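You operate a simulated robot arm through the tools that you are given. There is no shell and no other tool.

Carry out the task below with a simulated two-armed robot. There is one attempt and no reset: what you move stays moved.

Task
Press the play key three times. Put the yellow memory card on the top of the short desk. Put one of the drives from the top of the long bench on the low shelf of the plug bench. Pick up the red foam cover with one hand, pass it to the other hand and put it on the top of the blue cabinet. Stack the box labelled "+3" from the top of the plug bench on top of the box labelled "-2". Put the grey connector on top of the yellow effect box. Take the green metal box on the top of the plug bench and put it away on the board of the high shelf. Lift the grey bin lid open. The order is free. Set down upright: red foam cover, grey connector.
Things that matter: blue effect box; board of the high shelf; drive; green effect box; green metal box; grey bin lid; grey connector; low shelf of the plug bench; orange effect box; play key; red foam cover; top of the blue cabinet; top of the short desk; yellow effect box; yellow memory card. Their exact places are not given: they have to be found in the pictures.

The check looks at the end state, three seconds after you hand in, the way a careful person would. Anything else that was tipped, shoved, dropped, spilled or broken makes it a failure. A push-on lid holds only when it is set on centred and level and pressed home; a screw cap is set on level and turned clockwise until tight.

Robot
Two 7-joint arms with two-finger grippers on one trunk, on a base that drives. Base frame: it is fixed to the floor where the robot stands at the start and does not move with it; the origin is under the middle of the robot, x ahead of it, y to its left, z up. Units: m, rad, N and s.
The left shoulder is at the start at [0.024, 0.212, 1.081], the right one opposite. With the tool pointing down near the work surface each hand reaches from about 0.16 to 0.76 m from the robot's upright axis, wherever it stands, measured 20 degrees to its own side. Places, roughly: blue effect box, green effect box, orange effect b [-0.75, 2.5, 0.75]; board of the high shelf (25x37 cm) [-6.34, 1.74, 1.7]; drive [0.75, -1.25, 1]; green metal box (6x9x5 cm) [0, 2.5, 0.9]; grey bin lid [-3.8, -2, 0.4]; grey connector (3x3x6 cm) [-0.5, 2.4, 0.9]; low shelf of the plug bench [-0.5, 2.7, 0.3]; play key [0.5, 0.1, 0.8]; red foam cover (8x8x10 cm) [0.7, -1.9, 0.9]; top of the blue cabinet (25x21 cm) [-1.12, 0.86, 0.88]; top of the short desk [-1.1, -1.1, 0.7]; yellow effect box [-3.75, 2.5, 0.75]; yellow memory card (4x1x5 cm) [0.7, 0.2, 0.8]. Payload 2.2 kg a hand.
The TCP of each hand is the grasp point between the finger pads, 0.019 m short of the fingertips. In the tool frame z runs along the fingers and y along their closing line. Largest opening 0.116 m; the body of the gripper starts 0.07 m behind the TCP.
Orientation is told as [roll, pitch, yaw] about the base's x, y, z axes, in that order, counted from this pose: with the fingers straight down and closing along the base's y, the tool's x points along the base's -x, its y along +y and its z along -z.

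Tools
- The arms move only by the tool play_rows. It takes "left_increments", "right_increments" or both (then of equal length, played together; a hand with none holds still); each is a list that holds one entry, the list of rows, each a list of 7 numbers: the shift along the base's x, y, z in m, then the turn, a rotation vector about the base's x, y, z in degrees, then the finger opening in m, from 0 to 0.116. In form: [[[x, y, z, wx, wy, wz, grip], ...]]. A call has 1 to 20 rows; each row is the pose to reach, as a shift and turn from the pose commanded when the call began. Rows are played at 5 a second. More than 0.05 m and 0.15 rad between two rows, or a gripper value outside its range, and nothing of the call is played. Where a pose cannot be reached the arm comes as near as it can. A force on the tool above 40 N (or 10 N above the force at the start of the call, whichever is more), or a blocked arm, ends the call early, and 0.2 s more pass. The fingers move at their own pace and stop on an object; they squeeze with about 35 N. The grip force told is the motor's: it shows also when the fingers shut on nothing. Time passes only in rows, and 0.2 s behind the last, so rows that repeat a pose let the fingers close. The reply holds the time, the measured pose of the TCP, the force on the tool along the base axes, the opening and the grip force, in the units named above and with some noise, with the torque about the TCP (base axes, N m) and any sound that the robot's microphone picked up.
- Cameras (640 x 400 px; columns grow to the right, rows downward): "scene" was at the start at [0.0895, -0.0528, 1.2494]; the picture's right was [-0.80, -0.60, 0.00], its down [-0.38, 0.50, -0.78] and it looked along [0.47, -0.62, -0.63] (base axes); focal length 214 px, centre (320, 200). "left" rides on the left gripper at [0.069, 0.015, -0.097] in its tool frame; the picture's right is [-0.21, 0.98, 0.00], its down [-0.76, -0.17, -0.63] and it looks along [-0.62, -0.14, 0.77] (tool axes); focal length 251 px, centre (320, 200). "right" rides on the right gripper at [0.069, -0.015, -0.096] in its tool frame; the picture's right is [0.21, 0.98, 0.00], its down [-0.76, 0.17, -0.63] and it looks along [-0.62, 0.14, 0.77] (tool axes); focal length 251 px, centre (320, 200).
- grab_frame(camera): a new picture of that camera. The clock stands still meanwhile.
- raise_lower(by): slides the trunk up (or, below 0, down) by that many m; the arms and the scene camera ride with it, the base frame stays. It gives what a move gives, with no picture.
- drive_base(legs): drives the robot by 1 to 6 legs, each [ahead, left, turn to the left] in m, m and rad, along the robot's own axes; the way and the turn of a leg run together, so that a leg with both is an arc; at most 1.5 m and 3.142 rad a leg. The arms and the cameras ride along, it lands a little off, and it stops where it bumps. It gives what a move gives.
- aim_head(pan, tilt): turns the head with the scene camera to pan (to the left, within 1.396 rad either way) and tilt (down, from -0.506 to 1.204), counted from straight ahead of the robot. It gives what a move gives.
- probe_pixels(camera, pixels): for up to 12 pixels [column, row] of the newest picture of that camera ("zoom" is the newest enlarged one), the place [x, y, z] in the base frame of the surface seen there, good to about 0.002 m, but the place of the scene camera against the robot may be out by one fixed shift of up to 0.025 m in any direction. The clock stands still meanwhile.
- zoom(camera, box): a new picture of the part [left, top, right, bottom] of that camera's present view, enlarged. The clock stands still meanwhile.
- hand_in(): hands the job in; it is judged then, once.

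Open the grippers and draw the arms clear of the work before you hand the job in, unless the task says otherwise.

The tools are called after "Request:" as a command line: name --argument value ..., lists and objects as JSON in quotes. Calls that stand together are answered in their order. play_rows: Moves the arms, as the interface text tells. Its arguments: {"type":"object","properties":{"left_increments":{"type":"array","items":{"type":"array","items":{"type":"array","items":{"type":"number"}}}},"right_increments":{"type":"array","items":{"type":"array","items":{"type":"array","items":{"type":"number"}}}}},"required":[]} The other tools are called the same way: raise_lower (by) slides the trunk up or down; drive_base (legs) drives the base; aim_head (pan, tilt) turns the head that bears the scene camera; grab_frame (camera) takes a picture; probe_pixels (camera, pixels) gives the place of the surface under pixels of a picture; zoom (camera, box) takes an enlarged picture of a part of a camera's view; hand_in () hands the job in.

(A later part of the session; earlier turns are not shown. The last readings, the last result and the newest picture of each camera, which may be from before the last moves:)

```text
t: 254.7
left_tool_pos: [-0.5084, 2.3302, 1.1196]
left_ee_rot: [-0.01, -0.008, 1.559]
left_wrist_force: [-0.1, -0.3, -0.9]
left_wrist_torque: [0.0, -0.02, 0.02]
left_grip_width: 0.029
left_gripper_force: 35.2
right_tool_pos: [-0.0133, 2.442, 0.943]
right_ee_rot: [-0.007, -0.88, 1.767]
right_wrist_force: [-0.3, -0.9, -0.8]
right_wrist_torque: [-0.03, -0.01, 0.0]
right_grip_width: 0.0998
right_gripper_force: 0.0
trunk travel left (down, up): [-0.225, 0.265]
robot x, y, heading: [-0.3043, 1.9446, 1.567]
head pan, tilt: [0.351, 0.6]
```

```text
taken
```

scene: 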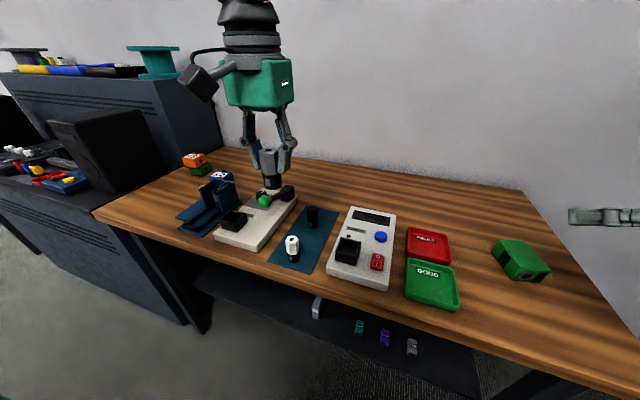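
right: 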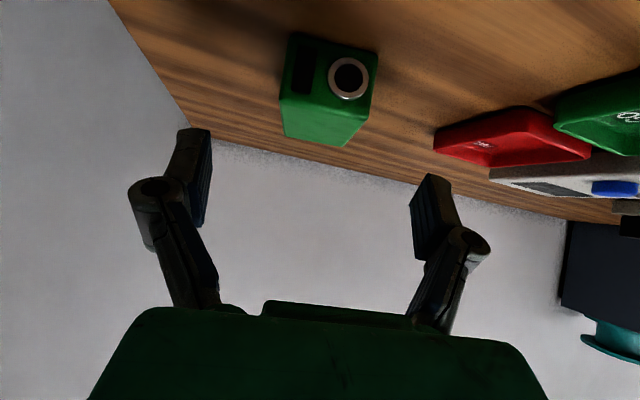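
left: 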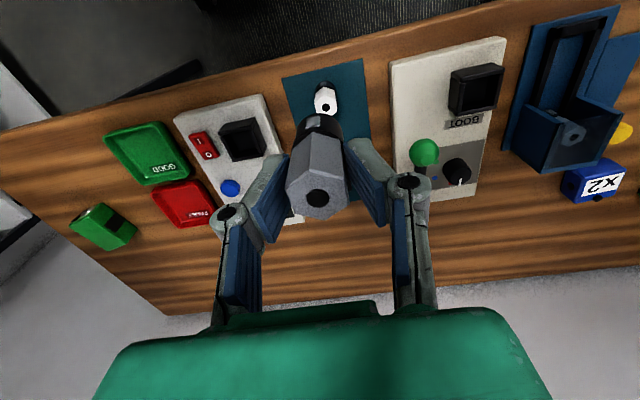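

Request:
zoom --camera "right" --box '[260, 20, 400, 160]'

Request:
probe_pixels --camera "right" --pixels '[[282, 96], [371, 110], [283, 70], [375, 75], [290, 38], [376, 52], [286, 132], [348, 145], [330, 110], [320, 140], [320, 45]]'

```text
2.86 times, centred on (330, 90) of right
```

zoom: 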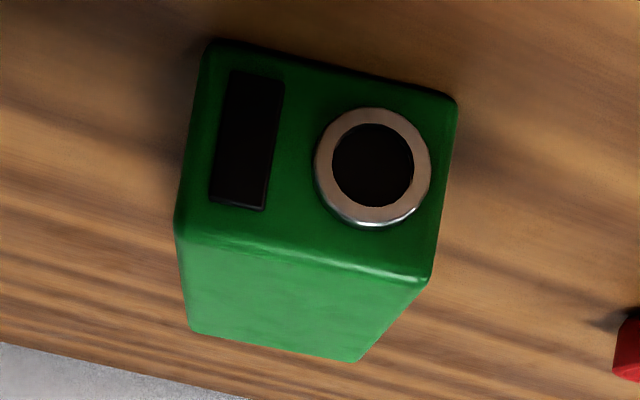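

```text
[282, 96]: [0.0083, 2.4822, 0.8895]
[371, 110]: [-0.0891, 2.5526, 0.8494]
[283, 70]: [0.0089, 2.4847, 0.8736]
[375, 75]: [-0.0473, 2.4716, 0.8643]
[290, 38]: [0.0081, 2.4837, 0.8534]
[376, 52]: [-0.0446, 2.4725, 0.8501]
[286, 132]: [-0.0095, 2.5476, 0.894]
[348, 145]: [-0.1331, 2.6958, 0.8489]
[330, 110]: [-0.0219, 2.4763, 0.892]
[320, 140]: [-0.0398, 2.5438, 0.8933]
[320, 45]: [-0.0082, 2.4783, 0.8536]
```

The box front centre is (−0.02, 2.478), turned ~12°, consistent. I advance along the axis and close.

Request:
play_rows --right_increments '[[[-0.004, 0.02, -0.018, 0, 0, 0, 0.1], [-0.008, 0.04, -0.036, 0, 0, 0, 0.1], [-0.0115, 0.058, -0.052, 0, 0, 0, 0.1], [-0.0147, 0.074, -0.066, 0, 0, 0, 0.1], [-0.0147, 0.074, -0.066, 0, 0, 0, 0.1]]]'

Request:
grab_frame --camera "right"

Request:
play_rows --right_increments '[[[0, 0, 0, 0, 0, 0, 0.085], [0, 0, 0, 0, 0, 0, 0.075], [0, 0, 0, 0, 0, 0, 0.065], [0, 0, 0, 0, 0, 0, 0.055], [0, 0, 0, 0, 0, 0, 0.045], [0, 0, 0, 0, 0, 0, 0.045]]]'

Request:
grab_frame --camera "right"

```text
t: 255.8
left_tool_pos: [-0.5071, 2.3285, 1.121]
left_ee_rot: [-0.01, -0.007, 1.56]
left_wrist_force: [-0.6, 0.2, -0.1]
left_wrist_torque: [0.02, 0.02, -0.01]
left_grip_width: 0.0289
left_gripper_force: 35.5
right_tool_pos: [-0.0282, 2.5134, 0.8745]
right_ee_rot: [-0.005, -0.879, 1.768]
right_wrist_force: [-0.3, -0.4, -0.1]
right_wrist_torque: [-0.01, -0.01, 0.02]
right_grip_width: 0.0999
right_gripper_force: 0.0
trunk travel left (down, up): [-0.225, 0.265]
robot x, y, heading: [-0.3005, 1.9396, 1.568]
head pan, tilt: [0.351, 0.6]
```

```text
taken
```

right: 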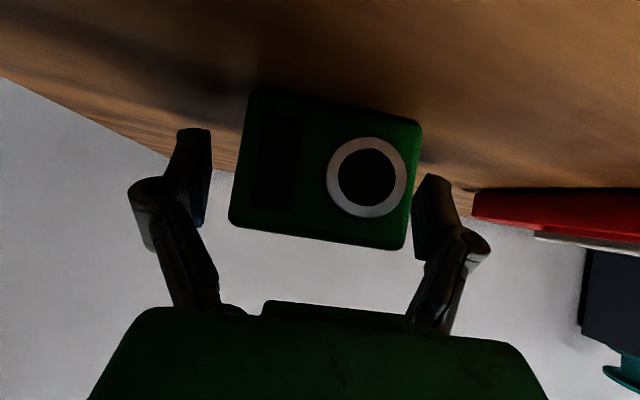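

```text
t: 257.2
left_tool_pos: [-0.5077, 2.3294, 1.1198]
left_ee_rot: [-0.009, -0.004, 1.56]
left_wrist_force: [-0.2, -0.9, -1.2]
left_wrist_torque: [-0.02, 0.0, -0.03]
left_grip_width: 0.0288
left_gripper_force: 35.5
right_tool_pos: [-0.0291, 2.5148, 0.8744]
right_ee_rot: [-0.005, -0.878, 1.767]
right_wrist_force: [0.5, 0.4, 2.4]
right_wrist_torque: [-0.21, 0.08, 0.02]
right_grip_width: 0.057
right_gripper_force: 35.1
trunk travel left (down, up): [-0.225, 0.265]
robot x, y, heading: [-0.3044, 1.9426, 1.563]
head pan, tilt: [0.351, 0.6]
```

```text
taken
```

right: 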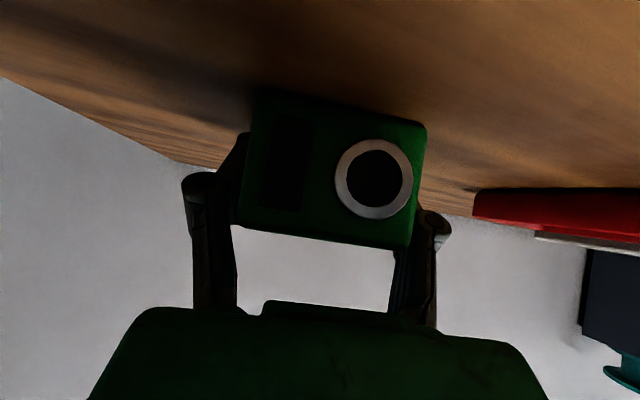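

The green box is gripped (0.057 m). I lift it and draw back.

Request:
play_rows --right_increments '[[[0, 0, 0.01, 0, 0, 0, 0.045], [0, 0, 0.03, 0, 0, 0, 0.045], [0, 0, 0.07, 0, 0, 0, 0.045], [0, 0, 0.11, 0, 0, 0, 0.045], [0, -0.02, 0.15, 0, 0, 0, 0.045], [0, -0.05, 0.19, 0, 0, -2, 0.045], [0, -0.08, 0.22, 0, 0, -5, 0.045], [0, -0.08, 0.24, 0, 0, -8, 0.045], [0, -0.08, 0.24, 0, 0, -11, 0.045], [0, -0.08, 0.24, 0, 0, -11, 0.045]]]'

Request:
grab_frame --camera "right"

Request:
aim_head --pan 1.2 --tilt 0.4

Request:
grab_frame --camera "scene"

```text
t: 259.4
left_tool_pos: [-0.5076, 2.3294, 1.1199]
left_ee_rot: [-0.011, -0.006, 1.561]
left_wrist_force: [1.1, 0.7, -0.7]
left_wrist_torque: [0.01, 0.02, -0.01]
left_grip_width: 0.0286
left_gripper_force: 34.9
right_tool_pos: [-0.0283, 2.4344, 1.1139]
right_ee_rot: [-0.008, -0.878, 1.574]
right_wrist_force: [-0.3, 0.3, -1.3]
right_wrist_torque: [-0.02, 0.0, -0.01]
right_grip_width: 0.0572
right_gripper_force: 35.1
trunk travel left (down, up): [-0.225, 0.265]
robot x, y, heading: [-0.3039, 1.9464, 1.565]
head pan, tilt: [0.351, 0.6]
```

```text
taken
```

right: 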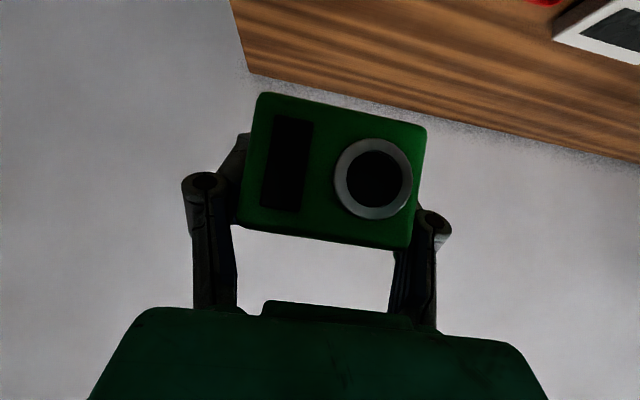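

```text
t: 260.6
left_tool_pos: [-0.5068, 2.3298, 1.1199]
left_ee_rot: [-0.011, -0.005, 1.56]
left_wrist_force: [1.3, -0.1, -0.6]
left_wrist_torque: [-0.01, -0.02, 0.01]
left_grip_width: 0.0289
left_gripper_force: 34.9
right_tool_pos: [-0.029, 2.4348, 1.1155]
right_ee_rot: [-0.005, -0.877, 1.578]
right_wrist_force: [0.2, -0.3, -1.6]
right_wrist_torque: [-0.02, -0.02, -0.02]
right_grip_width: 0.0573
right_gripper_force: 35.2
trunk travel left (down, up): [-0.225, 0.265]
robot x, y, heading: [-0.3029, 1.9403, 1.568]
head pan, tilt: [1.201, 0.4]
```

```text
taken
```

scene: 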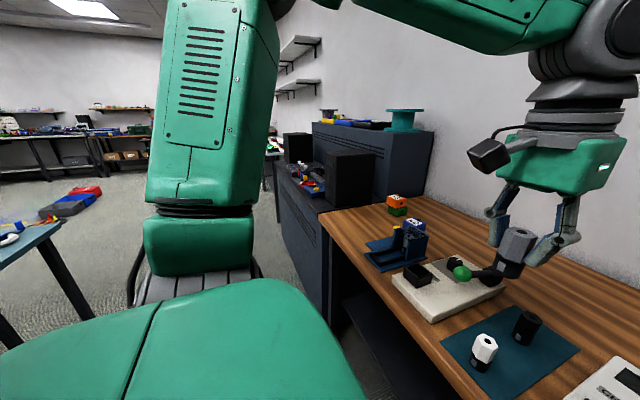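

I back off and strafe left along the free corridor toward the yellow effect box, looking as I go.

Request:
drive_base --legs '[[-0.22, 0, 0], [0, 1.2, 0]]'

Request:
aim_head --pan 0.9 --tilt 0.45

Request:
grab_frame --camera "scene"

Request:
aim_head --pan 0.2 --tilt 0.45

Request:
grab_frame --camera "scene"

```text
t: 268.1
left_tool_pos: [-1.7221, 2.1057, 1.1205]
left_ee_rot: [-0.007, -0.004, 1.567]
left_wrist_force: [-0.9, -0.7, -0.3]
left_wrist_torque: [0.01, -0.02, -0.03]
left_grip_width: 0.0287
left_gripper_force: 34.8
right_tool_pos: [-1.2451, 2.2138, 1.1132]
right_ee_rot: [-0.002, -0.878, 1.582]
right_wrist_force: [0.5, 0.2, -2.0]
right_wrist_torque: [0.01, 0.0, 0.01]
right_grip_width: 0.057
right_gripper_force: 35.5
trunk travel left (down, up): [-0.225, 0.265]
robot x, y, heading: [-1.5154, 1.7199, 1.576]
head pan, tilt: [1.201, 0.4]
```

```text
t: 268.9
left_tool_pos: [-1.7243, 2.1042, 1.1205]
left_ee_rot: [-0.01, -0.005, 1.569]
left_wrist_force: [0.5, 0.1, -1.3]
left_wrist_torque: [-0.01, 0.03, 0.0]
left_grip_width: 0.0287
left_gripper_force: 35.0
right_tool_pos: [-1.2466, 2.2113, 1.115]
right_ee_rot: [-0.005, -0.88, 1.583]
right_wrist_force: [-0.8, -0.7, -3.1]
right_wrist_torque: [-0.01, 0.02, 0.01]
right_grip_width: 0.0571
right_gripper_force: 34.9
trunk travel left (down, up): [-0.225, 0.265]
robot x, y, heading: [-1.5167, 1.7213, 1.57]
head pan, tilt: [0.901, 0.45]
```

```text
taken
```

scene: 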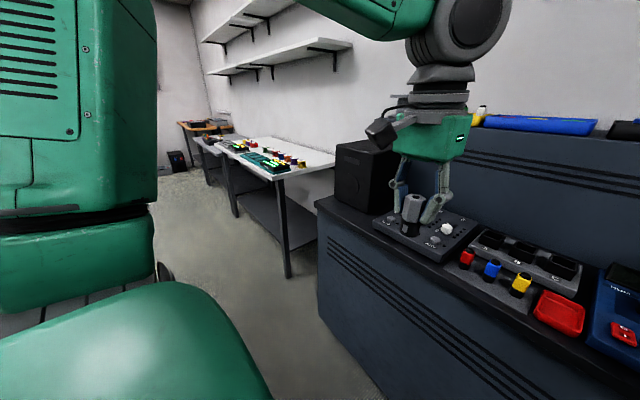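

```text
t: 269.9
left_tool_pos: [-1.7243, 2.1041, 1.1211]
left_ee_rot: [-0.008, -0.008, 1.567]
left_wrist_force: [-1.4, -0.5, 0.0]
left_wrist_torque: [-0.03, -0.02, -0.01]
left_grip_width: 0.0289
left_gripper_force: 35.3
right_tool_pos: [-1.2467, 2.213, 1.1145]
right_ee_rot: [-0.005, -0.879, 1.582]
right_wrist_force: [0.0, 0.6, -2.7]
right_wrist_torque: [-0.01, -0.02, 0.01]
right_grip_width: 0.0572
right_gripper_force: 35.2
trunk travel left (down, up): [-0.225, 0.265]
robot x, y, heading: [-1.5174, 1.7237, 1.577]
head pan, tilt: [0.201, 0.45]
```

```text
taken
```

scene: 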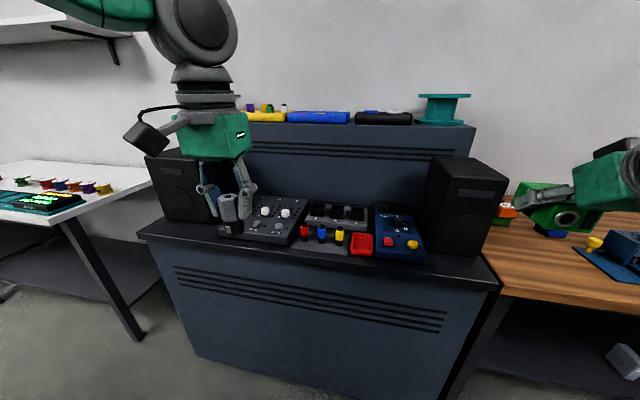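

Request:
probe_pixels --camera "scene" --pixels '[[60, 215], [150, 182], [20, 215], [135, 335], [5, 290], [90, 35], [150, 235], [60, 200]]'

Request:
aim_head --pan 0.75 --tilt 0.65

Request:
grab_frame --camera "scene"

```text
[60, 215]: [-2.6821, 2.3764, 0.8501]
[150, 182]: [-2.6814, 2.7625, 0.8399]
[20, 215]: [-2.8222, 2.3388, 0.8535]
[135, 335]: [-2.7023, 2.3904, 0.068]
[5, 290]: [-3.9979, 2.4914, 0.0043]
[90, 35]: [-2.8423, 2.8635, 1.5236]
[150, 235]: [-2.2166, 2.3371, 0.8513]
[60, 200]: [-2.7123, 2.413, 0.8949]
```

```text
t: 270.9
left_tool_pos: [-1.7245, 2.1028, 1.1208]
left_ee_rot: [-0.009, -0.008, 1.568]
left_wrist_force: [0.0, 0.1, -0.6]
left_wrist_torque: [0.0, 0.0, 0.0]
left_grip_width: 0.029
left_gripper_force: 34.6
right_tool_pos: [-1.2471, 2.2109, 1.1144]
right_ee_rot: [-0.005, -0.88, 1.581]
right_wrist_force: [-0.6, 0.3, -1.4]
right_wrist_torque: [0.0, 0.02, 0.0]
right_grip_width: 0.0571
right_gripper_force: 35.0
trunk travel left (down, up): [-0.225, 0.265]
robot x, y, heading: [-1.5171, 1.7218, 1.572]
head pan, tilt: [0.75, 0.649]
```

```text
taken
```

scene: 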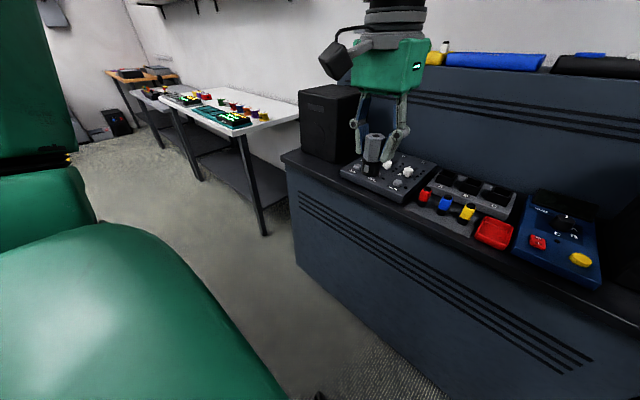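

The corridor is free. I strafe left 2.0 m more to the white bench with the effect boxes.

Request:
drive_base --legs '[[0, 1.0, 0], [0, 1.0, 0]]'

Request:
aim_head --pan 0.1 --tilt 0.65

Request:
grab_frame --camera "scene"

```text
t: 280.8
left_tool_pos: [-3.7078, 2.0665, 1.1207]
left_ee_rot: [-0.011, -0.007, 1.586]
left_wrist_force: [-0.3, 0.1, -0.6]
left_wrist_torque: [-0.02, -0.02, 0.01]
left_grip_width: 0.0291
left_gripper_force: 34.9
right_tool_pos: [-3.2317, 2.1836, 1.1154]
right_ee_rot: [-0.008, -0.88, 1.604]
right_wrist_force: [0.1, 0.1, -2.6]
right_wrist_torque: [0.02, -0.04, -0.04]
right_grip_width: 0.0568
right_gripper_force: 34.6
trunk travel left (down, up): [-0.225, 0.265]
robot x, y, heading: [-3.4893, 1.6896, 1.59]
head pan, tilt: [0.75, 0.649]
```

```text
t: 281.8
left_tool_pos: [-3.7053, 2.064, 1.1228]
left_ee_rot: [-0.01, -0.009, 1.587]
left_wrist_force: [0.4, -0.2, 0.1]
left_wrist_torque: [-0.03, 0.01, -0.01]
left_grip_width: 0.0291
left_gripper_force: 34.6
right_tool_pos: [-3.2297, 2.1818, 1.1146]
right_ee_rot: [-0.007, -0.882, 1.601]
right_wrist_force: [0.2, -0.4, -2.1]
right_wrist_torque: [-0.02, 0.0, -0.01]
right_grip_width: 0.0571
right_gripper_force: 34.9
trunk travel left (down, up): [-0.225, 0.265]
robot x, y, heading: [-3.4922, 1.687, 1.594]
head pan, tilt: [0.099, 0.649]
```

```text
taken
```

scene: 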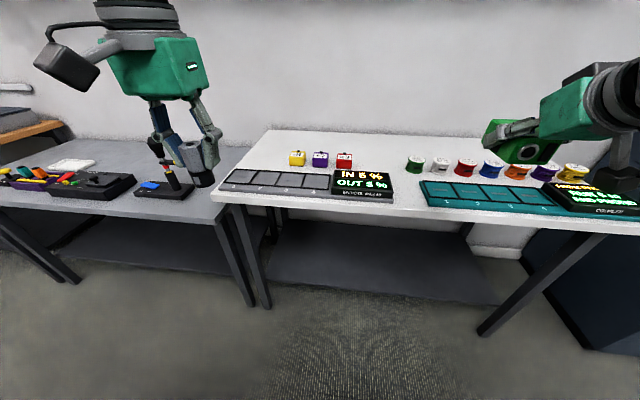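

The yellow effect box is at (297,157), next to a purple and a red one. I zoom and probe.

Request:
zoom --camera "scene" --box '[230, 125, 400, 205]'

Request:
probe_pixels --camera "scene" --pixels '[[297, 155], [297, 162], [290, 160], [320, 157], [343, 158], [280, 180], [270, 150], [240, 200], [362, 180]]'

```text
3.76 times, centred on (315, 165) of scene
```

zoom: 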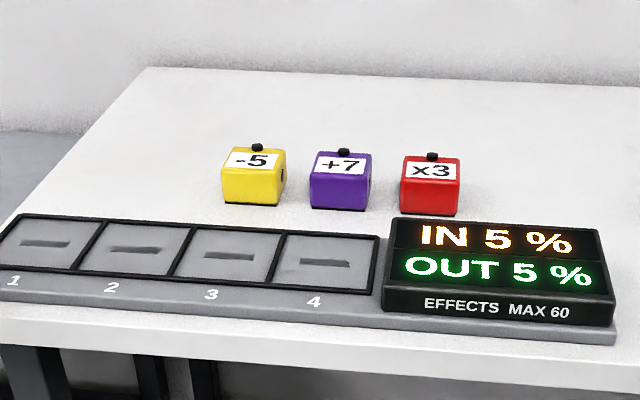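

```text
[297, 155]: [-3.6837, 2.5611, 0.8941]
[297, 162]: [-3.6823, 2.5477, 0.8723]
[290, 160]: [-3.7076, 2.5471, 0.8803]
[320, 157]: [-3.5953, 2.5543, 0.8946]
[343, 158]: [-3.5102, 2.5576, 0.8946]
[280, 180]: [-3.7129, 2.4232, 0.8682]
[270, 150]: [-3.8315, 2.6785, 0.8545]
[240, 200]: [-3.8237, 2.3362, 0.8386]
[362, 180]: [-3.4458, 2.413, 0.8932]
```

The yellow box ("−5") is at about (−3.665, 2.565). I drive 0.22 m forward, straighten heading, and let the body settle.

Request:
drive_base --legs '[[0.22, 0, -0.02]]'

Request:
play_rows --left_increments '[[[0, 0, 0, 0, 0, 0, 0.01], [0, 0, 0, 0, 0, 0, 0.01], [0, 0, 0, 0, 0, 0, 0.01], [0, 0, 0, 0, 0, 0, 0.01], [0, 0, 0, 0, 0, 0, 0.01], [0, 0, 0, 0, 0, 0, 0.01], [0, 0, 0, 0, 0, 0, 0.01], [0, 0, 0, 0, 0, 0, 0.01], [0, 0, 0, 0, 0, 0, 0.01], [0, 0, 0, 0, 0, 0, 0.01]]]'

Request:
grab_frame --camera "left"

Request:
grab_frame --camera "scene"

```text
t: 283.5
left_tool_pos: [-3.6986, 2.2934, 1.1218]
left_ee_rot: [-0.009, -0.008, 1.564]
left_wrist_force: [0.0, 0.5, -0.8]
left_wrist_torque: [0.03, 0.01, -0.02]
left_grip_width: 0.0291
left_gripper_force: 34.8
right_tool_pos: [-3.2222, 2.398, 1.1158]
right_ee_rot: [-0.003, -0.879, 1.577]
right_wrist_force: [0.3, -0.9, -2.0]
right_wrist_torque: [0.0, -0.02, 0.0]
right_grip_width: 0.0571
right_gripper_force: 34.9
trunk travel left (down, up): [-0.225, 0.265]
robot x, y, heading: [-3.4957, 1.9067, 1.573]
head pan, tilt: [0.099, 0.649]
```

```text
t: 285.7
left_tool_pos: [-3.6987, 2.2912, 1.1224]
left_ee_rot: [-0.008, -0.01, 1.564]
left_wrist_force: [0.5, -0.1, -1.2]
left_wrist_torque: [0.01, -0.02, 0.04]
left_grip_width: 0.0291
left_gripper_force: 34.8
right_tool_pos: [-3.22, 2.3961, 1.1174]
right_ee_rot: [-0.005, -0.883, 1.576]
right_wrist_force: [0.2, -0.3, -3.0]
right_wrist_torque: [0.0, 0.01, 0.01]
right_grip_width: 0.0569
right_gripper_force: 34.6
trunk travel left (down, up): [-0.225, 0.265]
robot x, y, heading: [-3.4926, 1.9098, 1.575]
head pan, tilt: [0.099, 0.649]
```

```text
taken
```

left: 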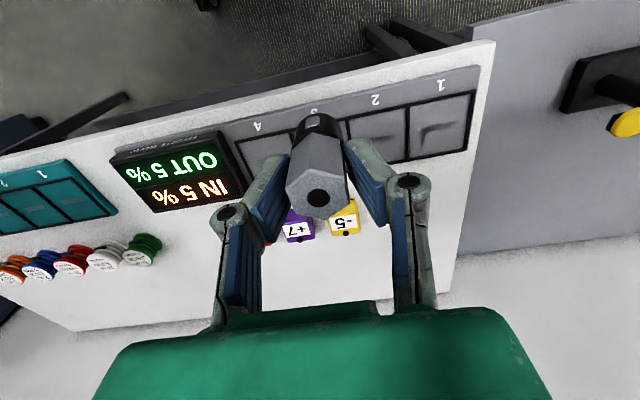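

```text
taken
```

scene: 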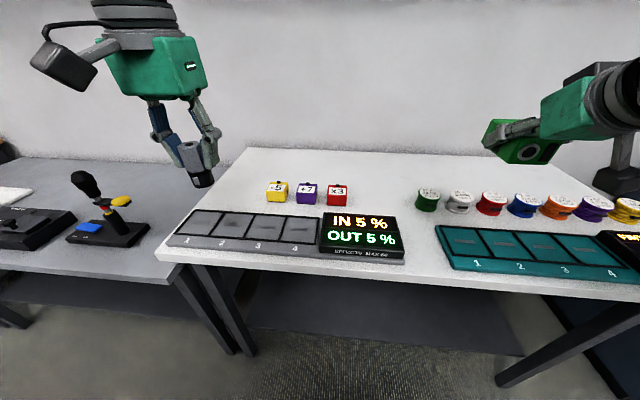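

Request:
zoom --camera "left" --box '[300, 185, 400, 255]'

Request:
probe_pixels --camera "zoom" --pixels '[[230, 250], [290, 230], [250, 320], [310, 310], [260, 275], [258, 300], [330, 235], [325, 280]]'

```text
5.71 times, centred on (350, 220) of left
```

zoom: 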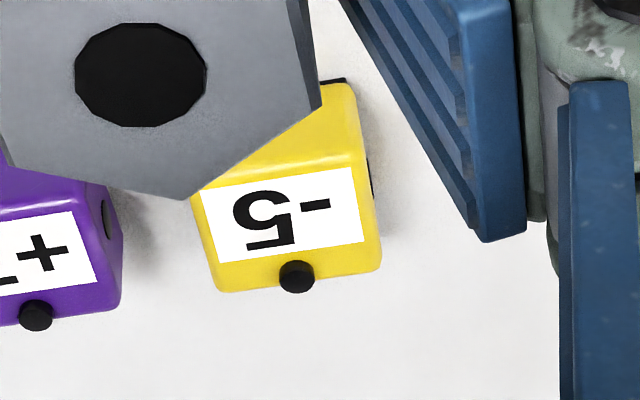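

```text
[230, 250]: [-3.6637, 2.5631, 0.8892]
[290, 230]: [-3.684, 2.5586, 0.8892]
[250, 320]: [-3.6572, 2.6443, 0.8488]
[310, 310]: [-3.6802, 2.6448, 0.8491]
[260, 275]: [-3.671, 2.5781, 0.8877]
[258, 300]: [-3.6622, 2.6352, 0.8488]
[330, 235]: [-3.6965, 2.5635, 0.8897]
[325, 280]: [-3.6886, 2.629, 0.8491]
```

Request:
probe_pixels --camera "zoom" --pixels '[[202, 200], [350, 160], [220, 288], [374, 265], [298, 277], [310, 275], [345, 90], [340, 130], [365, 165], [285, 215], [372, 200]]'

```text
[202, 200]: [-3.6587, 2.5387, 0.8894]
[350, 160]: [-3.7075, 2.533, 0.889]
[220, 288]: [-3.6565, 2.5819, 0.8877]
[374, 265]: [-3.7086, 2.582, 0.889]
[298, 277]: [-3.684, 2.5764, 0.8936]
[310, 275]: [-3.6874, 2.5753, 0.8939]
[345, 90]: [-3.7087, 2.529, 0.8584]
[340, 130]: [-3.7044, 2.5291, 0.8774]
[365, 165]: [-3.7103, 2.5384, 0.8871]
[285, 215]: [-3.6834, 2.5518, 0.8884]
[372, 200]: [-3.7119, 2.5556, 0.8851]
```

Yellow box: top z 0.889, x centre −3.684, free flat area y 2.537–2.570 ahead of the knob. Target connector centre (−3.684, 2.552). I move above and lower to ~4 cm above.

Request:
play_rows --left_increments '[[[0.003, 0.04, 0, 0, 0, 0, 0.01], [0.006, 0.08, 0, 0, 0, 0, 0.01], [0.009, 0.12, 0, 0, 0, 0, 0.01], [0.012, 0.16, 0, 0, 0, 0, 0.01], [0.0147, 0.2, 0, 0, 0, 0, 0.01], [0.0147, 0.24, 0, 0, 0, 0, 0.01], [0.0147, 0.262, -0.02, 0, 0, 0, 0.01], [0.0147, 0.262, -0.06, 0, 0, 0, 0.01], [0.0147, 0.262, -0.1, 0, 0, 0, 0.01], [0.0147, 0.262, -0.14, 0, 0, 0, 0.01], [0.0147, 0.262, -0.14, 0, 0, 0, 0.01], [0.0147, 0.262, -0.14, 0, 0, 0, 0.01]]]'

Request:
grab_frame --camera "left"

Request:
zoom --camera "scene" --box '[210, 110, 390, 230]'

```text
t: 288.3
left_tool_pos: [-3.6851, 2.5524, 0.9846]
left_ee_rot: [-0.009, -0.011, 1.562]
left_wrist_force: [-0.5, 0.7, -1.0]
left_wrist_torque: [0.0, -0.01, -0.01]
left_grip_width: 0.0291
left_gripper_force: 34.5
right_tool_pos: [-3.2203, 2.3964, 1.1169]
right_ee_rot: [-0.006, -0.88, 1.576]
right_wrist_force: [-0.2, -0.8, -3.0]
right_wrist_torque: [0.01, -0.01, 0.0]
right_grip_width: 0.0571
right_gripper_force: 35.2
trunk travel left (down, up): [-0.225, 0.265]
robot x, y, heading: [-3.4956, 1.9079, 1.574]
head pan, tilt: [0.099, 0.649]
```

```text
taken
```

left: 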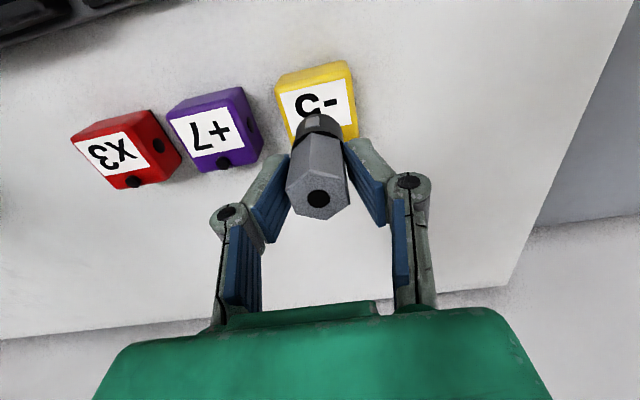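

```text
3.33 times, centred on (300, 170) of scene
```

zoom: 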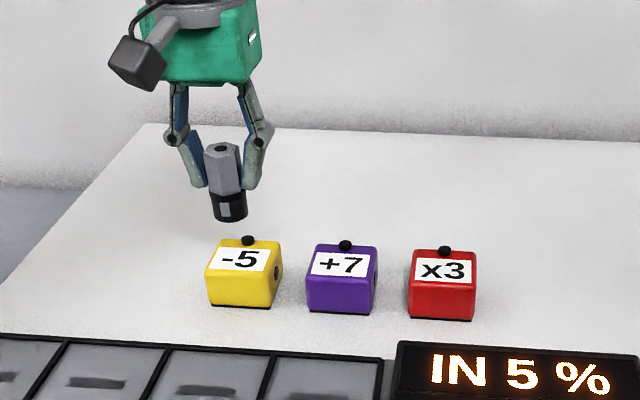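

Request:
zoom --camera "left" --box '[260, 50, 380, 150]'

Request:
probe_pixels --camera "zoom" --pixels '[[75, 180], [450, 115], [130, 360], [480, 330], [275, 240], [190, 310], [390, 290], [270, 270], [290, 250], [180, 190], [430, 200]]'

```text
4.00 times, centred on (320, 100) of left
```

zoom: 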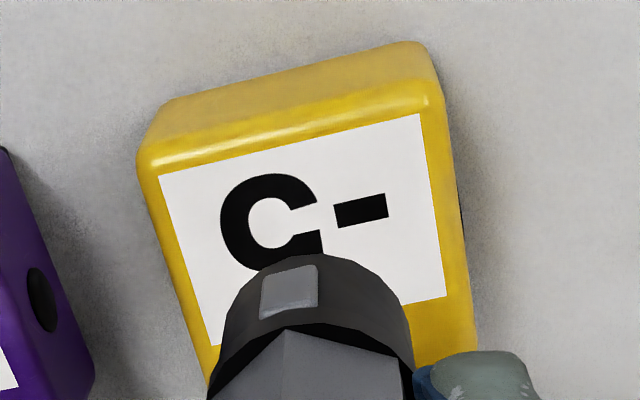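

```text
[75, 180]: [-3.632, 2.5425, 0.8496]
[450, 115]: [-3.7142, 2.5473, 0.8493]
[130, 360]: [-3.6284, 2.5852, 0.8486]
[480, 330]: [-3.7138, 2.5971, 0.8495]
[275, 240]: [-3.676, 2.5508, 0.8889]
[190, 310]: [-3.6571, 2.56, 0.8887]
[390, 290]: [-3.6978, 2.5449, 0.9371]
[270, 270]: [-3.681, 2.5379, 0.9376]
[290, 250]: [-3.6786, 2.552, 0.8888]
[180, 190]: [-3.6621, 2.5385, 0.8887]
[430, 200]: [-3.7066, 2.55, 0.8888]
```

The connector's base centre is (−3.684, 2.552) as desired, bottom at z≈0.936. I lower straight down to contact.

Request:
play_rows --left_increments '[[[0, 0, -0.02, 0, 0, 0, 0.01], [0, 0, -0.034, 0, 0, 0, 0.01], [0, 0, -0.041, 0, 0, 0, 0.01], [0, 0, -0.044, 0, 0, 0, 0.01], [0, 0, -0.046, 0, 0, 0, 0.01], [0, 0, -0.046, 0, 0, 0, 0.01]]]'

```text
t: 289.7
left_tool_pos: [-3.6833, 2.5516, 0.9382]
left_ee_rot: [-0.008, -0.011, 1.562]
left_wrist_force: [-0.2, -0.8, 3.8]
left_wrist_torque: [-0.08, 0.08, -0.02]
left_grip_width: 0.0288
left_gripper_force: 35.5
right_tool_pos: [-3.2201, 2.3948, 1.117]
right_ee_rot: [-0.005, -0.883, 1.576]
right_wrist_force: [0.6, 0.2, -2.0]
right_wrist_torque: [0.03, -0.01, -0.05]
right_grip_width: 0.0569
right_gripper_force: 34.9
trunk travel left (down, up): [-0.225, 0.265]
robot x, y, heading: [-3.496, 1.9078, 1.57]
head pan, tilt: [0.099, 0.649]
```

Light contact (≈4–5 N). I press 1 mm more and then open slowly.

Request:
play_rows --left_increments '[[[0, 0, -0.0008, 0, 0, 0, 0.01], [0, 0, -0.0008, 0, 0, 0, 0.029], [0, 0, -0.0008, 0, 0, 0, 0.031], [0, 0, -0.0008, 0, 0, 0, 0.034], [0, 0, -0.0008, 0, 0, 0, 0.04], [0, 0, -0.0008, 0, 0, 0, 0.05], [0, 0, -0.0008, 0, 0, 0, 0.06], [0, 0, -0.0008, 0, 0, 0, 0.06]]]'

Request:
grab_frame --camera "left"

Request:
zoom --camera "scene" --box '[210, 110, 390, 230]'

```text
t: 291.5
left_tool_pos: [-3.6838, 2.5525, 0.9354]
left_ee_rot: [-0.009, -0.011, 1.563]
left_wrist_force: [-0.1, 0.5, 1.2]
left_wrist_torque: [-0.02, -0.01, 0.0]
left_grip_width: 0.0599
left_gripper_force: 0.0
right_tool_pos: [-3.2207, 2.3962, 1.1166]
right_ee_rot: [-0.005, -0.883, 1.578]
right_wrist_force: [0.2, 0.6, -2.3]
right_wrist_torque: [-0.03, 0.02, 0.01]
right_grip_width: 0.0571
right_gripper_force: 34.8
trunk travel left (down, up): [-0.225, 0.265]
robot x, y, heading: [-3.4941, 1.9107, 1.571]
head pan, tilt: [0.099, 0.649]
```

```text
taken
```

left: 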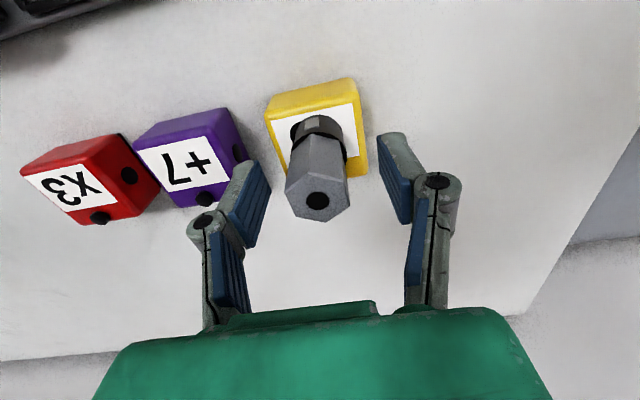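

```text
3.33 times, centred on (300, 170) of scene
```

zoom: 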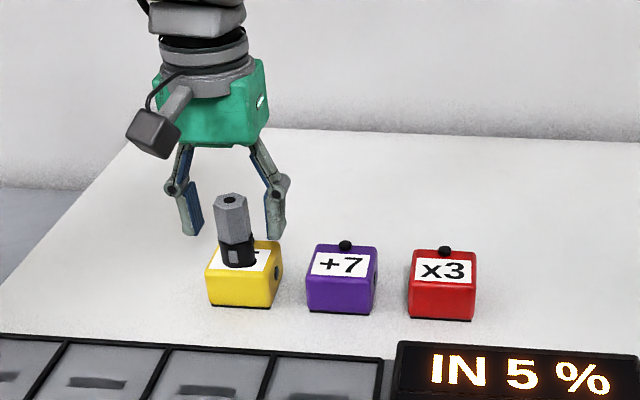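

The connector stands upright on the yellow box. I lift the left hand straight up and retract.

Request:
play_rows --left_increments '[[[0, 0, 0.02, 0, 0, 0, 0.06], [0, 0, 0.06, 0, 0, 0, 0.06], [0, 0, 0.1, 0, 0, 0, 0.06], [0, 0, 0.14, 0, 0, 0, 0.06], [0, 0, 0.18, 0, 0, 0, 0.06], [0, -0.04, 0.19, 0, 0, 0, 0.06], [0, -0.08, 0.19, 0, 0, 0, 0.06], [0, -0.12, 0.19, 0, 0, 0, 0.06], [0, -0.16, 0.19, 0, 0, 0, 0.06], [0, -0.2, 0.19, 0, 0, 0, 0.06], [0, -0.24, 0.19, 0, 0, 0, 0.06]]]'

Request:
zoom --camera "scene" --box '[210, 110, 390, 230]'

Request:
grab_frame --camera "left"

```text
t: 293.9
left_tool_pos: [-3.6875, 2.3099, 1.1278]
left_ee_rot: [-0.012, -0.009, 1.562]
left_wrist_force: [-0.1, -1.4, -0.5]
left_wrist_torque: [0.02, 0.0, -0.01]
left_grip_width: 0.0603
left_gripper_force: 0.0
right_tool_pos: [-3.2247, 2.3951, 1.1177]
right_ee_rot: [-0.013, -0.884, 1.585]
right_wrist_force: [0.6, 0.4, -2.7]
right_wrist_torque: [0.02, -0.02, -0.02]
right_grip_width: 0.0569
right_gripper_force: 35.0
trunk travel left (down, up): [-0.225, 0.265]
robot x, y, heading: [-3.4941, 1.9093, 1.571]
head pan, tilt: [0.099, 0.649]
```

```text
3.33 times, centred on (300, 170) of scene
```

zoom: 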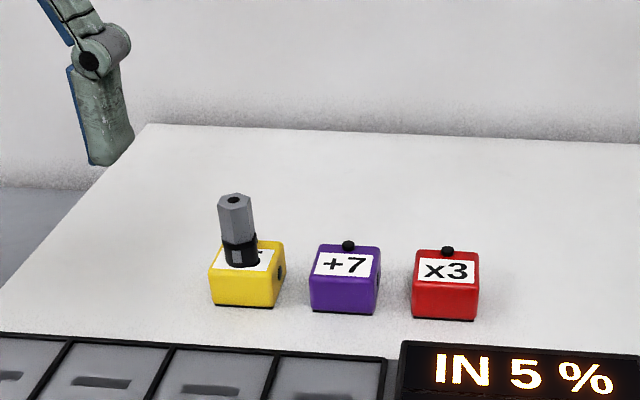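

```text
taken
```

left: 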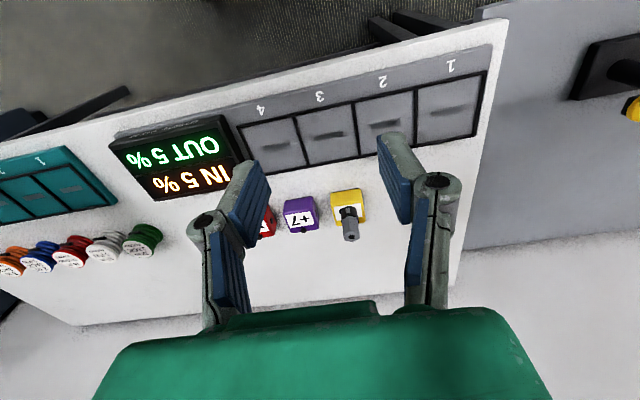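

The connector remains upright on the yellow box. Next: the green box to the high shelf. I back off, turn to face −x and look.

Request:
drive_base --legs '[[-0.4, 0, 0], [0, 0, 1.57]]'

Request:
aim_head --pan 0 --tilt 0.15

Request:
grab_frame --camera "scene"

Request:
aim_head --pan 0.8 --tilt 0.3

Request:
grab_frame --camera "scene"

```text
t: 300.1
left_tool_pos: [-3.9017, 1.3355, 1.1276]
left_ee_rot: [-0.01, -0.011, 3.099]
left_wrist_force: [-0.2, 1.0, -0.3]
left_wrist_torque: [-0.05, 0.04, 0.04]
left_grip_width: 0.0602
left_gripper_force: 0.1
right_tool_pos: [-3.9719, 1.802, 1.1166]
right_ee_rot: [-0.007, -0.881, 3.115]
right_wrist_force: [-0.8, 0.2, -2.0]
right_wrist_torque: [-0.01, -0.02, -0.02]
right_grip_width: 0.0572
right_gripper_force: 35.1
trunk travel left (down, up): [-0.225, 0.265]
robot x, y, heading: [-3.4969, 1.5126, 3.107]
head pan, tilt: [0.099, 0.649]
```

```text
t: 301.0
left_tool_pos: [-3.8992, 1.3352, 1.1289]
left_ee_rot: [-0.009, -0.012, 3.1]
left_wrist_force: [-0.4, 0.6, 0.5]
left_wrist_torque: [0.01, 0.0, -0.02]
left_grip_width: 0.0599
left_gripper_force: 0.0
right_tool_pos: [-3.9698, 1.8028, 1.1168]
right_ee_rot: [-0.006, -0.882, 3.115]
right_wrist_force: [0.3, 0.5, -2.9]
right_wrist_torque: [-0.01, 0.02, 0.01]
right_grip_width: 0.0574
right_gripper_force: 35.1
trunk travel left (down, up): [-0.225, 0.265]
robot x, y, heading: [-3.4944, 1.513, 3.11]
head pan, tilt: [0.0, 0.15]
```

```text
taken
```

scene: 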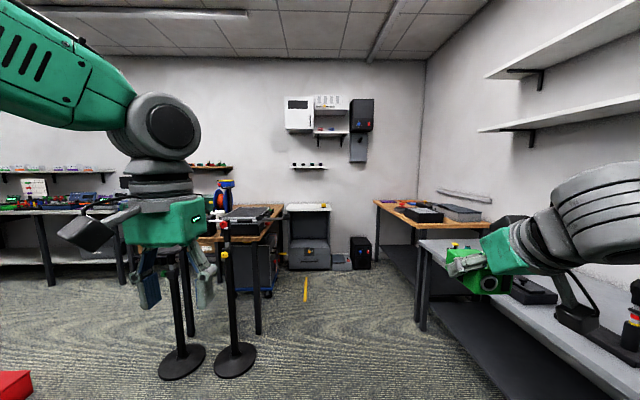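

```text
t: 302.2
left_tool_pos: [-3.8994, 1.3359, 1.1285]
left_ee_rot: [-0.007, -0.01, 3.1]
left_wrist_force: [0.3, -0.5, 0.4]
left_wrist_torque: [0.0, 0.01, 0.0]
left_grip_width: 0.0599
left_gripper_force: 0.1
right_tool_pos: [-3.9699, 1.802, 1.1166]
right_ee_rot: [-0.007, -0.882, 3.115]
right_wrist_force: [0.2, 0.6, -2.2]
right_wrist_torque: [-0.02, 0.0, 0.0]
right_grip_width: 0.057
right_gripper_force: 35.0
trunk travel left (down, up): [-0.225, 0.265]
robot x, y, heading: [-3.4945, 1.5105, 3.109]
head pan, tilt: [0.799, 0.3]
```

```text
taken
```

scene: 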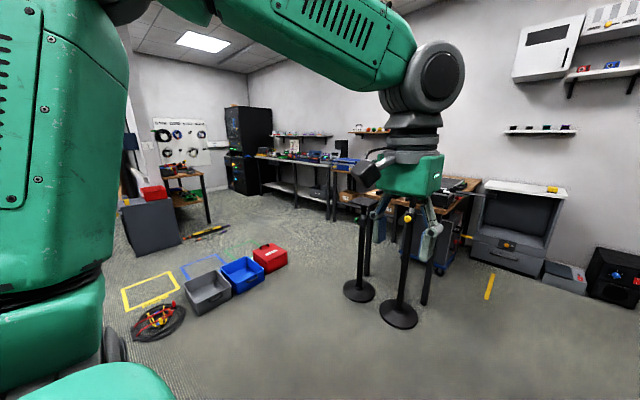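

The high shelf is on the end wall near (325,110) of the straight-ahead view. I turn the head back to it, zoom and probe it plus the floor posts.

Request:
aim_head --pan 0 --tilt 0.15

Request:
grab_frame --camera "scene"

Request:
zoom --camera "scene" --box '[270, 80, 400, 190]'

Request:
probe_pixels --camera "scene" --pixels '[[182, 362], [235, 360], [310, 210], [325, 108], [332, 132], [310, 167], [360, 140], [400, 205], [420, 320], [305, 290], [260, 330], [355, 250]]'

```text
t: 303.3
left_tool_pos: [-3.8998, 1.3366, 1.1286]
left_ee_rot: [-0.009, -0.011, 3.102]
left_wrist_force: [0.2, 0.4, -0.4]
left_wrist_torque: [0.0, -0.01, 0.0]
left_grip_width: 0.0599
left_gripper_force: 0.1
right_tool_pos: [-3.9689, 1.8023, 1.1173]
right_ee_rot: [-0.006, -0.883, 3.115]
right_wrist_force: [1.0, -0.9, -1.8]
right_wrist_torque: [0.01, 0.0, 0.01]
right_grip_width: 0.0571
right_gripper_force: 34.6
trunk travel left (down, up): [-0.225, 0.265]
robot x, y, heading: [-3.4954, 1.5123, 3.109]
head pan, tilt: [0.0, 0.15]
```

```text
taken
```

scene: 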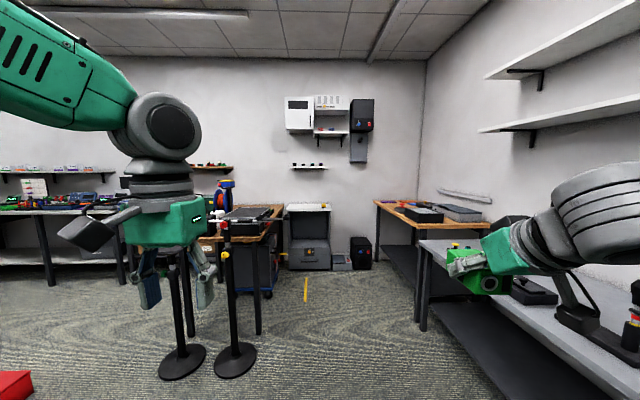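

```text
3.64 times, centred on (335, 135) of scene
```

zoom: 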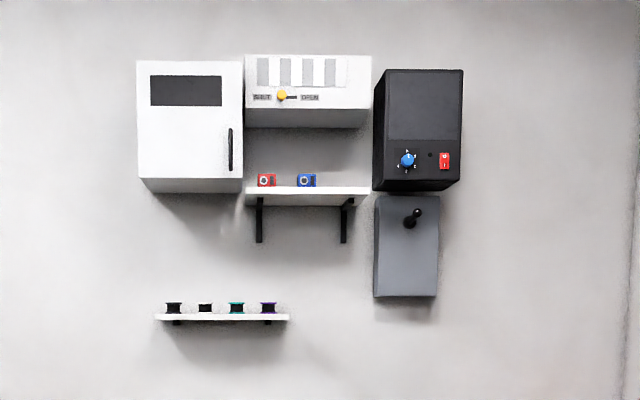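

```text
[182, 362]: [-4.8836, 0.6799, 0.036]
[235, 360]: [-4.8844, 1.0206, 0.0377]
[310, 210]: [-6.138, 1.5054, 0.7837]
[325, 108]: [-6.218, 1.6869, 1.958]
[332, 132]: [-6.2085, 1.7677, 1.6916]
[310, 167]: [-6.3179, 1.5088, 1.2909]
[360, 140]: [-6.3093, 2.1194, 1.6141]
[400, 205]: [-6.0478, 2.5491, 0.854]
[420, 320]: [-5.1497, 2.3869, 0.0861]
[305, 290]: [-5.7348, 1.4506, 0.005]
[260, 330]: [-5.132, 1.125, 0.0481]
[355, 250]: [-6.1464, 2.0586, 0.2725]
```

The high shelf board: front edge x≈−6.21, y 1.56…1.93, with a red and a blue box on it; free place at its right (y≈1.86). I look at the floor ahead (yellow strip) and the exact shelf geometry.

Request:
zoom --camera "scene" --box '[250, 190, 420, 340]'

Request:
probe_pixels --camera "scene" --pixels '[[307, 280], [304, 300], [315, 290], [350, 265], [270, 290], [362, 115], [325, 112], [345, 130], [318, 130], [329, 130]]'

```text
2.67 times, centred on (335, 265) of scene
```

zoom: 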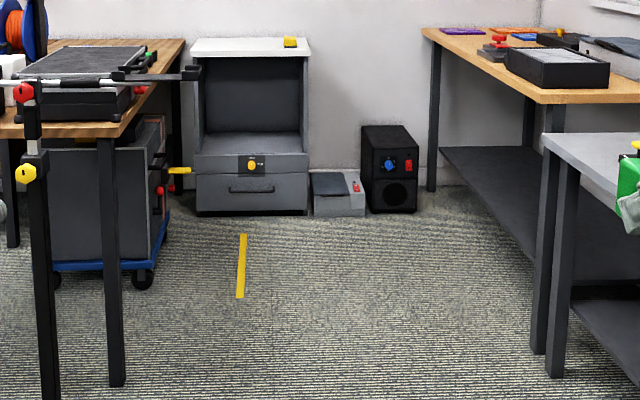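

```text
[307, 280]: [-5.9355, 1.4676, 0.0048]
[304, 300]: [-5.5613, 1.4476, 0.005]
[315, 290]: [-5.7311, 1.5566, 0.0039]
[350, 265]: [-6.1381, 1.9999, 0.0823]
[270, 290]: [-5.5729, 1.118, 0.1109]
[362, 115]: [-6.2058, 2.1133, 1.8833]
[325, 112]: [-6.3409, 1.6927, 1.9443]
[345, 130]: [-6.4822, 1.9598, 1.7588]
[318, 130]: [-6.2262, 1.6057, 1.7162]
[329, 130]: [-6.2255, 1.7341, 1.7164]
```

The yellow strip is flat tape. I raise the trunk fully, then drive toward the shelf keeping clear of the posts on the left.

Request:
raise_lower --by 0.26

Request:
drive_base --legs '[[0.9, -0.08, 0.03], [0.9, 0, 0]]'

Request:
aim_head --pan -0.2 --tilt 0.0

Request:
grab_frame --camera "scene"

```text
t: 306.0
left_tool_pos: [-3.8987, 1.3368, 1.3878]
left_ee_rot: [-0.009, -0.013, 3.099]
left_wrist_force: [0.6, -0.3, 0.9]
left_wrist_torque: [0.01, -0.01, -0.03]
left_grip_width: 0.06
left_gripper_force: 0.1
right_tool_pos: [-3.9696, 1.8026, 1.3774]
right_ee_rot: [-0.005, -0.885, 3.116]
right_wrist_force: [-0.2, 0.0, -2.3]
right_wrist_torque: [-0.04, 0.02, 0.0]
right_grip_width: 0.0572
right_gripper_force: 35.2
trunk travel left (down, up): [-0.485, 0.005]
robot x, y, heading: [-3.4945, 1.5119, 3.114]
head pan, tilt: [0.0, 0.15]
```

```text
t: 315.0
left_tool_pos: [-5.6794, 1.4179, 1.3889]
left_ee_rot: [-0.009, -0.012, 3.127]
left_wrist_force: [-0.2, 0.4, 0.4]
left_wrist_torque: [0.01, 0.02, 0.02]
left_grip_width: 0.0604
left_gripper_force: 0.1
right_tool_pos: [-5.7606, 1.8822, 1.3788]
right_ee_rot: [-0.004, -0.886, -3.143]
right_wrist_force: [0.5, -0.2, -2.1]
right_wrist_torque: [0.03, 0.03, 0.0]
right_grip_width: 0.0569
right_gripper_force: 34.8
trunk travel left (down, up): [-0.485, 0.005]
robot x, y, heading: [-5.2768, 1.6085, 3.134]
head pan, tilt: [0.0, 0.15]
```

```text
t: 315.7
left_tool_pos: [-5.6764, 1.4169, 1.3896]
left_ee_rot: [-0.01, -0.014, 3.128]
left_wrist_force: [0.2, -0.1, 1.2]
left_wrist_torque: [-0.01, -0.01, -0.05]
left_grip_width: 0.06
left_gripper_force: 0.0
right_tool_pos: [-5.761, 1.8799, 1.3779]
right_ee_rot: [-0.008, -0.885, -3.14]
right_wrist_force: [-0.7, 0.8, -1.6]
right_wrist_torque: [-0.02, -0.01, 0.02]
right_grip_width: 0.0572
right_gripper_force: 35.2
trunk travel left (down, up): [-0.485, 0.005]
robot x, y, heading: [-5.279, 1.6075, 3.134]
head pan, tilt: [-0.201, 0.0]
```

```text
taken
```

scene: 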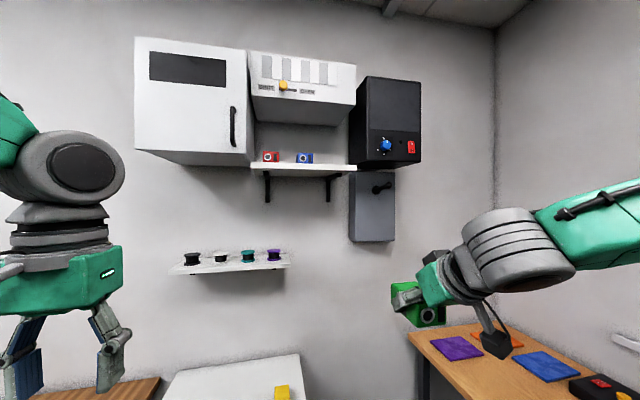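

I see the shelf board between the white cabinet and the dark box. I probe its edges and surroundings.

Request:
probe_pixels --camera "scene" --pixels '[[254, 166], [354, 168], [300, 165], [300, 170], [271, 157], [304, 158], [357, 120], [300, 108], [300, 123], [345, 105], [380, 155], [330, 162]]'

Request:
zoom --camera "scene" --box '[230, 80, 430, 210]'

```text
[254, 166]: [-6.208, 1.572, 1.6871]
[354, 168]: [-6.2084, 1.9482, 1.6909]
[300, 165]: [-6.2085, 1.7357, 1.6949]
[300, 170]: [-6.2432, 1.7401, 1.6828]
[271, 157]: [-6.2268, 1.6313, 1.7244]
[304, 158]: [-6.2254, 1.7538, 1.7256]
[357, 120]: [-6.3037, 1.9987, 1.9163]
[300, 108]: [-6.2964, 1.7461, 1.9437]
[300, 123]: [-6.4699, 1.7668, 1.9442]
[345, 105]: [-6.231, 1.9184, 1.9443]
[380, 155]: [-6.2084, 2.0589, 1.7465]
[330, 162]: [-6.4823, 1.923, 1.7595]
```

```text
3.08 times, centred on (330, 145) of scene
```

zoom: 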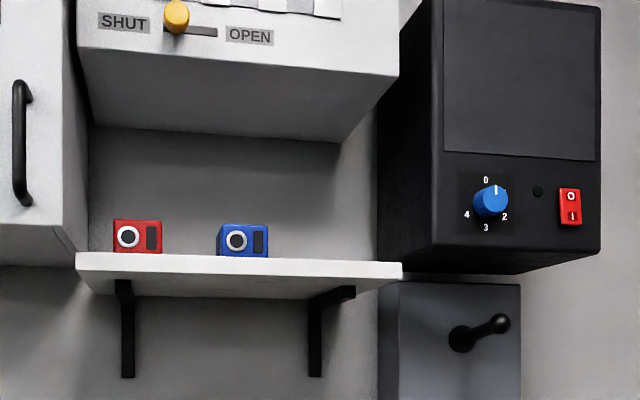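

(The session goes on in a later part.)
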